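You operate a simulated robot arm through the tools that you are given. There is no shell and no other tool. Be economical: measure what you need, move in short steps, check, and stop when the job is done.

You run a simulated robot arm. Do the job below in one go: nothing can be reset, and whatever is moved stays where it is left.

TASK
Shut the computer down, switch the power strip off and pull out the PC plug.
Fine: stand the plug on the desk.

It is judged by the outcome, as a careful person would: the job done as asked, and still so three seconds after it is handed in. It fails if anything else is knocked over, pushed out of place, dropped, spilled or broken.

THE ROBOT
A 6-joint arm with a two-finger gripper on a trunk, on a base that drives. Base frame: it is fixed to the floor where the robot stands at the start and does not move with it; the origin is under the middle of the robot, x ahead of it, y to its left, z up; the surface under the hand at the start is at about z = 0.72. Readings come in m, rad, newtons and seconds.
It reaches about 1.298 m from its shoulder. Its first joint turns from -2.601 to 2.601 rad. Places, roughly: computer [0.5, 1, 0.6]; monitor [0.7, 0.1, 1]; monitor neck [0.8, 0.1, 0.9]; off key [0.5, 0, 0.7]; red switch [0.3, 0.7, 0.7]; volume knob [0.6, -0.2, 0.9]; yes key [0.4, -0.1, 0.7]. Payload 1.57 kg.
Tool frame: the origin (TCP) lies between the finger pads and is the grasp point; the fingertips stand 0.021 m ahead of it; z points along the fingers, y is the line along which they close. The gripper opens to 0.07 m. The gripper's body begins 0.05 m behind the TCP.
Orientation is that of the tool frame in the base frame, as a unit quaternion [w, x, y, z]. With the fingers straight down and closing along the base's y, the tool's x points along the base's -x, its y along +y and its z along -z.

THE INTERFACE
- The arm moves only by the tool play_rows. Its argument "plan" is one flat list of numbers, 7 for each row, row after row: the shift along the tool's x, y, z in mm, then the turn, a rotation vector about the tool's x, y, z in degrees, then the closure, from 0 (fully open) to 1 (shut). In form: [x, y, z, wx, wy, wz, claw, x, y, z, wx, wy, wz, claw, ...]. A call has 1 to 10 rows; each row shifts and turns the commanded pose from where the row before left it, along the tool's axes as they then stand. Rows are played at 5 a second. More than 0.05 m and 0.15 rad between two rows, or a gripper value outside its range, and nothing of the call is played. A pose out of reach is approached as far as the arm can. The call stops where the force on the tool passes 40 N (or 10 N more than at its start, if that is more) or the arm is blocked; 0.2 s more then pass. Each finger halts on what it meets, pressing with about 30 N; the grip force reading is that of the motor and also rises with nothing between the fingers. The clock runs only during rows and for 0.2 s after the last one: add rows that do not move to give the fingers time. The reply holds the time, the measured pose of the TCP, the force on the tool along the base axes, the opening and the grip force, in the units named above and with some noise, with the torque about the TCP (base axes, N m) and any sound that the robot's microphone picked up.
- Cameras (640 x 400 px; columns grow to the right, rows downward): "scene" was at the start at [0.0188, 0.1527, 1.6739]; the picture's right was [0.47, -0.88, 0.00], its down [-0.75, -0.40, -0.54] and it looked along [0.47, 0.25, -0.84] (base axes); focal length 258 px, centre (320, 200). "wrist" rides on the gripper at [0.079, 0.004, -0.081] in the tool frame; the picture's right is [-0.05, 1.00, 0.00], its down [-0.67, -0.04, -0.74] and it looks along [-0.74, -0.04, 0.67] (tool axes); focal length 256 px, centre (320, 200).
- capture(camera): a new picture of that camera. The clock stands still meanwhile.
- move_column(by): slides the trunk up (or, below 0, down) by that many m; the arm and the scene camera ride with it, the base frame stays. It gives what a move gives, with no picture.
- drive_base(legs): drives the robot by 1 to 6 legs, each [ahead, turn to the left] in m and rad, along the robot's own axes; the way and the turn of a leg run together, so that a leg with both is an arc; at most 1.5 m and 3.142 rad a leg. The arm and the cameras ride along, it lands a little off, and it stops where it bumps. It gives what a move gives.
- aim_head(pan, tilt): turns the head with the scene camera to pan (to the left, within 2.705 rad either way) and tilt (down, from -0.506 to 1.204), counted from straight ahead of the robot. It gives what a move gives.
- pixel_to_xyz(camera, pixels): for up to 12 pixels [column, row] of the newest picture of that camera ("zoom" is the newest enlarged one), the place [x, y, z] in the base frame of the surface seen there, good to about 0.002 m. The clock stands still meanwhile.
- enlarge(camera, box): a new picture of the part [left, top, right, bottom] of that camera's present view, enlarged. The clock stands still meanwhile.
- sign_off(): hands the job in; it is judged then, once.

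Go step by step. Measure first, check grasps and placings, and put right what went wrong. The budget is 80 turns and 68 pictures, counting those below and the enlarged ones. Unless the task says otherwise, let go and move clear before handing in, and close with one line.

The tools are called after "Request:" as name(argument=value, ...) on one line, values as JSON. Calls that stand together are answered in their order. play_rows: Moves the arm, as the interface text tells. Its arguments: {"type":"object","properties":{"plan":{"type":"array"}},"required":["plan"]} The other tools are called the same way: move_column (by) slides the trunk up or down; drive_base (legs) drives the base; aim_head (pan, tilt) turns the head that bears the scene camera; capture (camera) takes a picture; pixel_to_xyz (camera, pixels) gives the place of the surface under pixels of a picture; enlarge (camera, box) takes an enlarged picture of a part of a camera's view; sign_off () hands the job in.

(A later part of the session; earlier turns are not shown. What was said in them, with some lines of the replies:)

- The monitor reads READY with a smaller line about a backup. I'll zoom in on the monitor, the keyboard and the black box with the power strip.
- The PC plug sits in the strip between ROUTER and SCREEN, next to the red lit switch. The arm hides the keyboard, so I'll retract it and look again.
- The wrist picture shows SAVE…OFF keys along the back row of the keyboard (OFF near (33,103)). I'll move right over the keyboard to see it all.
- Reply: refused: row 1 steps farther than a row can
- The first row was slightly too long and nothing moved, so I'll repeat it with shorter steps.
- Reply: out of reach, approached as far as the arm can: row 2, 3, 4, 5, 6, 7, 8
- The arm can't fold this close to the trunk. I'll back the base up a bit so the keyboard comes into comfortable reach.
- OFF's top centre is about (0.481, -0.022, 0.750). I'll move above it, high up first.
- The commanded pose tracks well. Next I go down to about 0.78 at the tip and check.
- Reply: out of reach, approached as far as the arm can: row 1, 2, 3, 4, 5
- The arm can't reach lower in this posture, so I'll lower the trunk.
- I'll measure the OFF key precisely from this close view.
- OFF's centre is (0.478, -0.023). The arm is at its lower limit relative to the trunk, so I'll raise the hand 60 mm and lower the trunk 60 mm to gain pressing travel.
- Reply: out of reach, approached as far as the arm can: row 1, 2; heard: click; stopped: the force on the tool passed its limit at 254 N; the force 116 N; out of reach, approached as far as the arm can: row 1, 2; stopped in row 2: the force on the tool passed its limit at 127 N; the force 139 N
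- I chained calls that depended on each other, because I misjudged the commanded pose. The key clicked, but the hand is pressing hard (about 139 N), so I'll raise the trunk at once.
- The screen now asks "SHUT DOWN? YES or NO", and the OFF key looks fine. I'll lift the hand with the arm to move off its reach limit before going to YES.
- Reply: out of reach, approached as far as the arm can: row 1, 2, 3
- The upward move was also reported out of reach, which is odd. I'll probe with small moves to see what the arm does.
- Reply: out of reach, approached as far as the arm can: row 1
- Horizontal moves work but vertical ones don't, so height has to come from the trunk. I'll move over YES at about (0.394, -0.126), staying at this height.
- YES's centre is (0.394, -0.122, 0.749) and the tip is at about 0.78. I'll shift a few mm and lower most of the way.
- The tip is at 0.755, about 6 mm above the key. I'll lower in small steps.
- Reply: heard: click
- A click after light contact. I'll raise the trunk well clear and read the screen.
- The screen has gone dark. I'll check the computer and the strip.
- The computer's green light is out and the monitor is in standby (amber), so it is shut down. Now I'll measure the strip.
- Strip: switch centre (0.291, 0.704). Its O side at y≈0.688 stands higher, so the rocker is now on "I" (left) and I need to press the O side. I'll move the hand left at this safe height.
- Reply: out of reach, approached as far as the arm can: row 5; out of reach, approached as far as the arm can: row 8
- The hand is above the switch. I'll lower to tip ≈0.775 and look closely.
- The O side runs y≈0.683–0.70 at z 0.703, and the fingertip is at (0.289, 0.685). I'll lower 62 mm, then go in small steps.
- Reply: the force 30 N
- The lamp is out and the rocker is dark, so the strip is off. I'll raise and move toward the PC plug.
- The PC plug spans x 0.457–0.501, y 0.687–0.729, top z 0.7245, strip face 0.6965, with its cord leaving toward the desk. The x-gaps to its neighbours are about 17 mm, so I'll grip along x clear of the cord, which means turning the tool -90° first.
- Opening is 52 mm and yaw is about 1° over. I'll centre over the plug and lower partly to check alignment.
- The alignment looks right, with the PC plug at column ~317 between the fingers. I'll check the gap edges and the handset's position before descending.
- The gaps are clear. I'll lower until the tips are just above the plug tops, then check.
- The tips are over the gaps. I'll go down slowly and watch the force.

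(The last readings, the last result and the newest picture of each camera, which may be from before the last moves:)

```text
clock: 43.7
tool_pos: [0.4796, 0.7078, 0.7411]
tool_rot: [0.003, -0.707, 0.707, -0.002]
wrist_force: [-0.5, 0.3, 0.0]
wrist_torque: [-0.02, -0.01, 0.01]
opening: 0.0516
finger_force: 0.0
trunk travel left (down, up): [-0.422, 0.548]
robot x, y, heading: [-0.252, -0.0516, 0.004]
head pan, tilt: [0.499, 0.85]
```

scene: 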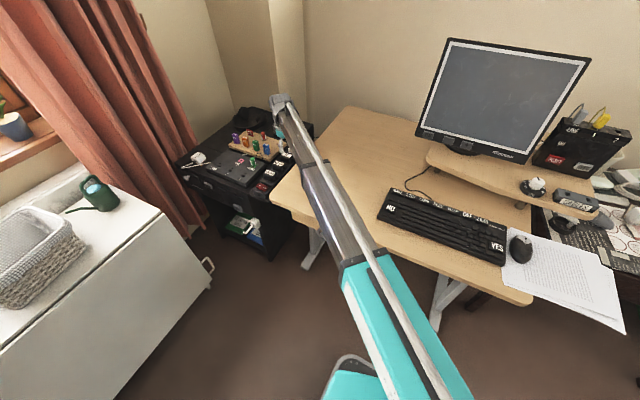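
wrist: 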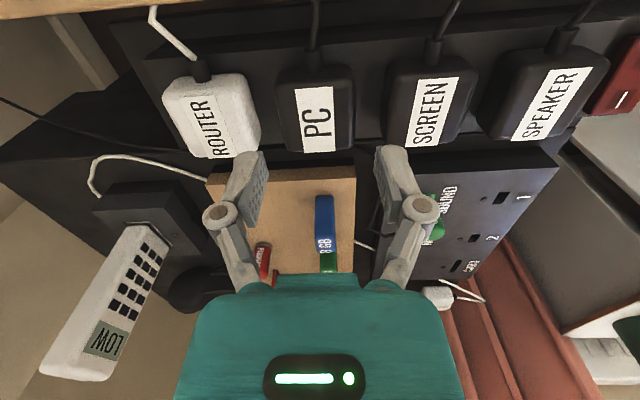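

Request:
move_column(by=-0.014)

Request:
enlarge(camera="wrist", box=[140, 20, 500, 250])

```text
clock: 44.3
tool_pos: [0.4809, 0.7086, 0.7273]
tool_rot: [0.002, -0.707, 0.707, -0.002]
wrist_force: [0.5, 0.6, -0.5]
wrist_torque: [0.02, -0.01, 0.03]
opening: 0.0521
finger_force: 0.1
trunk travel left (down, up): [-0.408, 0.562]
robot x, y, heading: [-0.2515, -0.0501, -0.001]
head pan, tilt: [0.499, 0.85]
```

```text
1.74 times, centred on (320, 135) of wrist
```

zoom: 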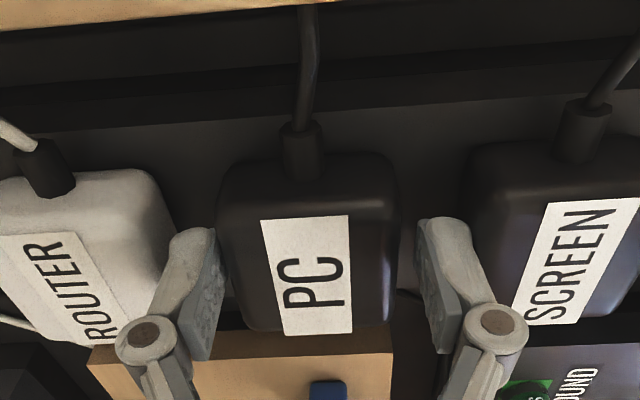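

The fingers straddle the plug without contact, tips at 0.706. Closing on the plug.

Request:
play_rows(plan=[0, 0, 0, 0, 0, 0, 0.6, 0, 0, 0, 0, 0, 0, 1, 0, 0, 0, 0, 0, 0, 1, 0, 0, 0, 0, 0, 0, 1])

```text
clock: 45.3
tool_pos: [0.4799, 0.7082, 0.7272]
tool_rot: [0.004, -0.706, 0.708, -0.003]
wrist_force: [9.5, 1.5, 7.8]
wrist_torque: [-0.04, -0.25, 0.06]
opening: 0.0448
finger_force: 30.1
trunk travel left (down, up): [-0.408, 0.562]
robot x, y, heading: [-0.2508, -0.0504, 0.005]
head pan, tilt: [0.499, 0.85]
```

The plug is gripped at 45 mm opening. I'll pull straight up in small steps.

Request:
move_column(by=0.01)

```text
clock: 45.9
tool_pos: [0.4813, 0.7085, 0.7361]
tool_rot: [0.002, -0.707, 0.707, -0.003]
wrist_force: [9.0, -1.0, 2.9]
wrist_torque: [-0.03, -0.35, 0.11]
opening: 0.0452
finger_force: 29.8
trunk travel left (down, up): [-0.418, 0.552]
robot x, y, heading: [-0.2508, -0.0514, -0.002]
head pan, tilt: [0.499, 0.85]
```

Request:
move_column(by=0.02)

Request:
enlarge(camera="wrist", box=[140, 20, 500, 250])

```text
clock: 46.6
tool_pos: [0.4791, 0.7082, 0.7559]
tool_rot: [0.002, -0.707, 0.707, -0.002]
wrist_force: [0.5, 0.6, -1.3]
wrist_torque: [-0.01, -0.02, -0.02]
opening: 0.0454
finger_force: 30.4
trunk travel left (down, up): [-0.438, 0.532]
robot x, y, heading: [-0.2534, -0.0511, 0.005]
head pan, tilt: [0.499, 0.85]
```

```text
1.74 times, centred on (320, 135) of wrist
```

zoom: 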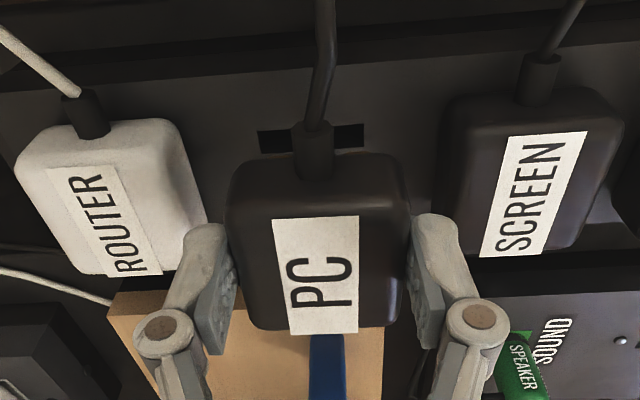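

The plug is out and held. I'll raise it above desk height and check the view.

Request:
move_column(by=0.07)

Request:
capture(camera="scene")

Request:
capture(camera="wrist")

```text
clock: 47.6
tool_pos: [0.4794, 0.7077, 0.826]
tool_rot: [-0.002, 0.708, -0.707, 0.003]
wrist_force: [-0.9, -0.7, -0.9]
wrist_torque: [-0.02, -0.01, 0.02]
opening: 0.0453
finger_force: 29.4
trunk travel left (down, up): [-0.508, 0.462]
robot x, y, heading: [-0.2497, -0.0524, 0.004]
head pan, tilt: [0.499, 0.85]
```

```text
33 pictures are left
```

scene: 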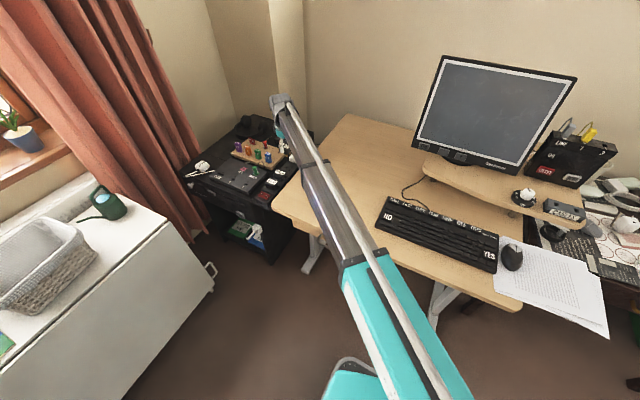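

```text
32 pictures are left
```

wrist: 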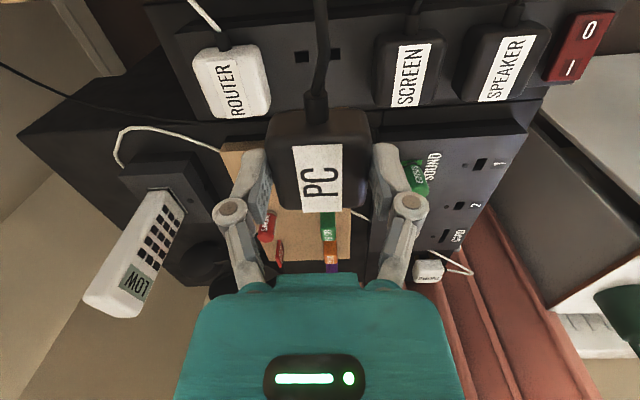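

Now over the desk: 140 mm toward -y.

Request:
play_rows(plan=[28, 0, 0, 0, 0, 0, 1, 28, 0, 0, 0, 0, 0, 1, 28, 0, 0, 0, 0, 0, 1, 28, 0, 0, 0, 0, 0, 1, 28, 0, 0, 0, 0, 0, 1, 0, 0, 0, 0, 0, 0, 1])

Request:
capture(camera="wrist")

```text
clock: 49.0
tool_pos: [0.4796, 0.5669, 0.8258]
tool_rot: [-0.003, 0.707, -0.707, 0.003]
wrist_force: [-0.5, -0.3, -0.9]
wrist_torque: [0.01, -0.02, -0.03]
opening: 0.045
finger_force: 30.0
trunk travel left (down, up): [-0.508, 0.462]
robot x, y, heading: [-0.2522, -0.0527, 0.005]
head pan, tilt: [0.499, 0.85]
```

```text
31 pictures are left
```

wrist: 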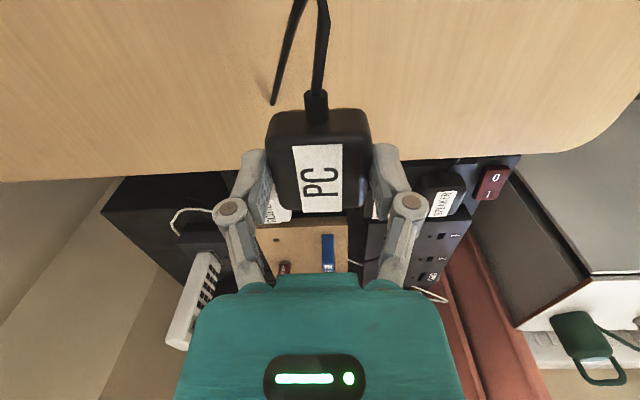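

The cord follows freely. I'll lower toward the desk.

Request:
move_column(by=-0.045)

Request:
move_column(by=-0.006)

Request:
capture(camera="wrist")

```text
clock: 49.9
tool_pos: [0.4788, 0.5686, 0.7825]
tool_rot: [-0.002, 0.707, -0.707, 0.003]
wrist_force: [0.6, 0.6, -1.0]
wrist_torque: [0.0, -0.01, 0.0]
opening: 0.0453
finger_force: 29.9
trunk travel left (down, up): [-0.463, 0.507]
robot x, y, heading: [-0.251, -0.0476, 0.008]
head pan, tilt: [0.499, 0.85]
```

```text
clock: 50.5
tool_pos: [0.4782, 0.5681, 0.7743]
tool_rot: [-0.003, 0.707, -0.707, 0.003]
wrist_force: [-0.6, -0.3, -0.1]
wrist_torque: [0.02, 0.02, -0.01]
opening: 0.0452
finger_force: 30.4
trunk travel left (down, up): [-0.457, 0.513]
robot x, y, heading: [-0.2534, -0.0538, 0.002]
head pan, tilt: [0.499, 0.85]
```

```text
30 pictures are left
```

wrist: 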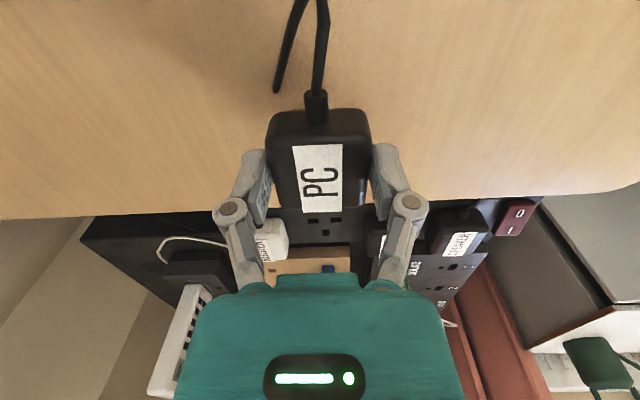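

The socket has three slots, so the plug has three pins and can stand on them. Plug base at about 0.744; lowering on slowly.

Request:
move_column(by=-0.005)

```text
clock: 51.0
tool_pos: [0.4787, 0.5677, 0.7704]
tool_rot: [-0.002, 0.708, -0.706, 0.002]
wrist_force: [-0.2, 0.0, -0.7]
wrist_torque: [0.01, 0.02, 0.0]
opening: 0.0451
finger_force: 30.3
trunk travel left (down, up): [-0.452, 0.518]
robot x, y, heading: [-0.2499, -0.0523, 0.003]
head pan, tilt: [0.499, 0.85]
```

Request:
move_column(by=-0.005)

```text
clock: 51.5
tool_pos: [0.4789, 0.5676, 0.7673]
tool_rot: [-0.003, 0.707, -0.707, 0.003]
wrist_force: [7.6, 3.8, 22.3]
wrist_torque: [0.12, -0.1, -0.01]
opening: 0.0454
finger_force: 30.2
trunk travel left (down, up): [-0.447, 0.523]
robot x, y, heading: [-0.2509, -0.0465, 0.001]
head pan, tilt: [0.499, 0.85]
```

Contact: the pins stand on the desk (22 N). I'll ease off 1.5 mm, then check.

Request:
move_column(by=0.0015)

Request:
enlarge(camera="wrist", box=[200, 60, 440, 220])

```text
clock: 52.0
tool_pos: [0.4782, 0.5676, 0.7671]
tool_rot: [0.002, -0.707, 0.707, -0.002]
wrist_force: [1.8, 0.8, 7.8]
wrist_torque: [0.08, -0.05, -0.02]
opening: 0.0453
finger_force: 29.8
trunk travel left (down, up): [-0.448, 0.522]
robot x, y, heading: [-0.2519, -0.055, 0.005]
head pan, tilt: [0.499, 0.85]
```

```text
2.50 times, centred on (320, 140) of wrist
```

zoom: 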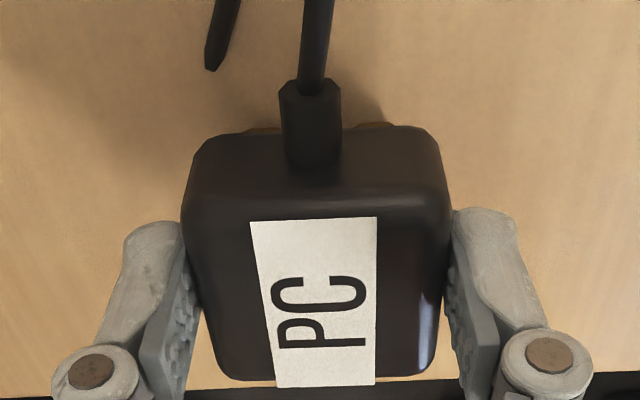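

Still light contact (8 N) and upright. I'll open the fingers slowly.

Request:
play_rows(plan=[0, 0, 0, 0, 0, 0, 0.34, 0, 0, 0, 0, 0, 0, 0.28, 0, 0, 0, 0, 0, 0, 0.2, 0, 0, 0, 0, 0, 0, 0.1, 0, 0, 0, 0, 0, 0, 0.0, 0, 0, 0, 0, 0, 0, 0.0])

Request:
capture(camera="wrist")

```text
clock: 53.5
tool_pos: [0.4791, 0.5682, 0.7661]
tool_rot: [-0.002, 0.707, -0.707, 0.002]
wrist_force: [0.1, 0.3, 0.1]
wrist_torque: [0.02, 0.03, 0.03]
opening: 0.0699
finger_force: 0.1
trunk travel left (down, up): [-0.448, 0.522]
robot x, y, heading: [-0.2516, -0.0487, 0.004]
head pan, tilt: [0.499, 0.85]
```

```text
28 pictures are left
```

wrist: 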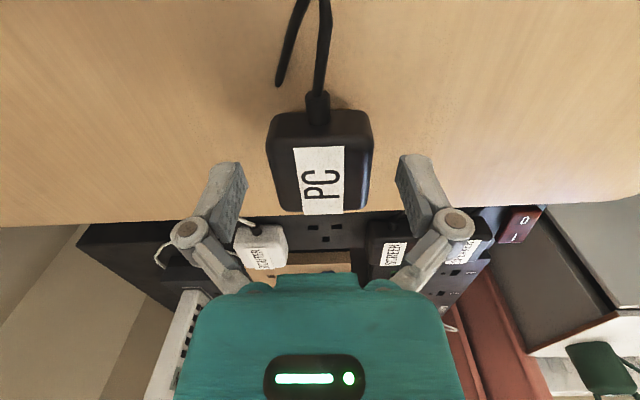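

The plug stands freely. I'll raise straight up and verify everything.

Request:
move_column(by=0.2)

Request:
capture(camera="wrist")

Request:
capture(camera="scene")

```text
clock: 55.6
tool_pos: [0.4795, 0.5687, 0.9659]
tool_rot: [0.002, -0.707, 0.707, -0.003]
wrist_force: [0.4, -0.6, -0.3]
wrist_torque: [0.03, 0.01, 0.0]
opening: 0.07
finger_force: 0.0
trunk travel left (down, up): [-0.648, 0.322]
robot x, y, heading: [-0.254, -0.0515, 0.003]
head pan, tilt: [0.499, 0.85]
```

```text
27 pictures are left
```

wrist: 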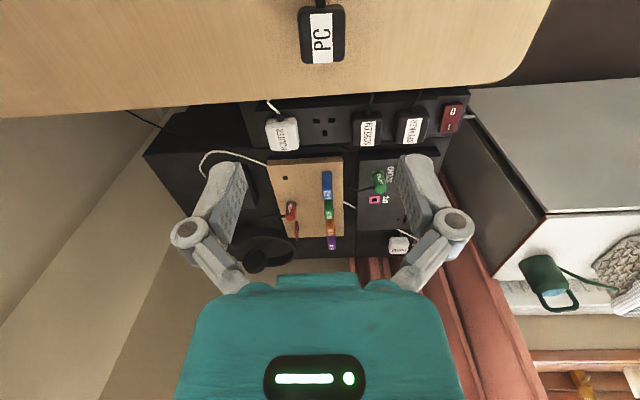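

```text
26 pictures are left
```

scene: 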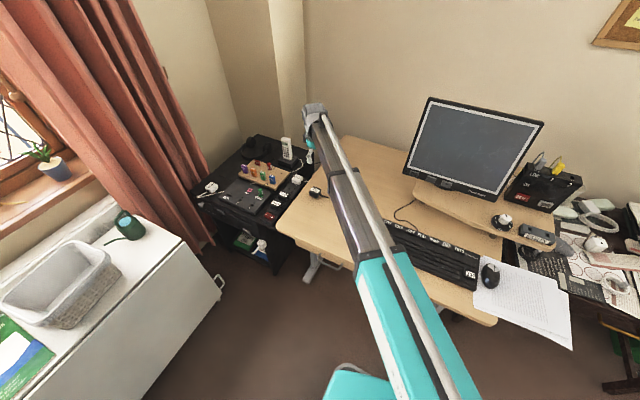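

The plug stands on the desk at (315,190) and nothing else has moved. I'll take one zoom to confirm it is upright.

Request:
enlarge(camera="scene", box=[230, 130, 350, 230])

Request:
enlarge(camera="scene", box=[370, 90, 590, 300])

```text
4.00 times, centred on (290, 180) of scene
```

zoom: 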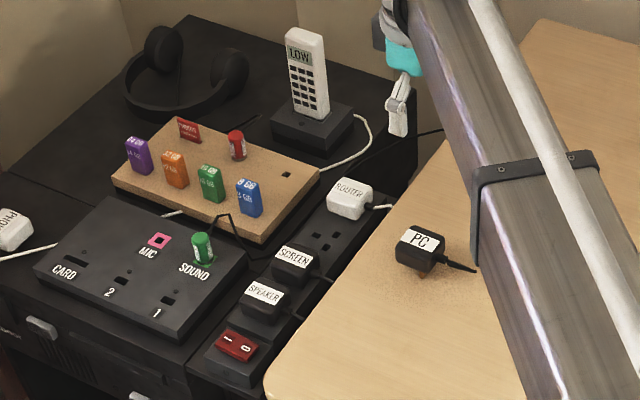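

```text
1.90 times, centred on (480, 195) of scene
```

zoom: 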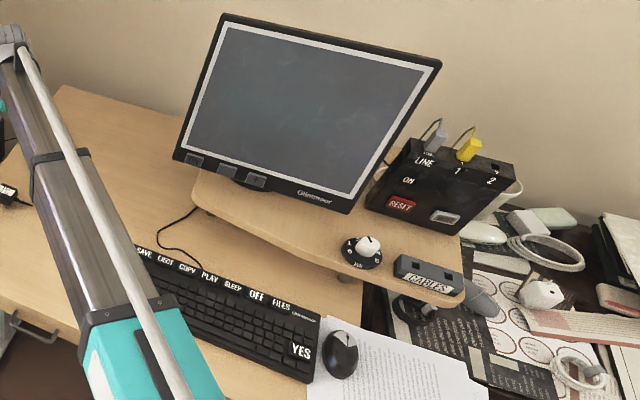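

The computer is shut down, the strip is off with every light out, and the PC plug stands upright on the desk with the hand clear. Handing in.

Request:
sign_off()

```text
The job is handed in.
```

The computer is shut down, the power strip is off, and the PC plug is out and standing on its pins on the desk; one slip was that I pressed the OFF key far too hard (about 254 N), though the key and keyboard look undamaged.
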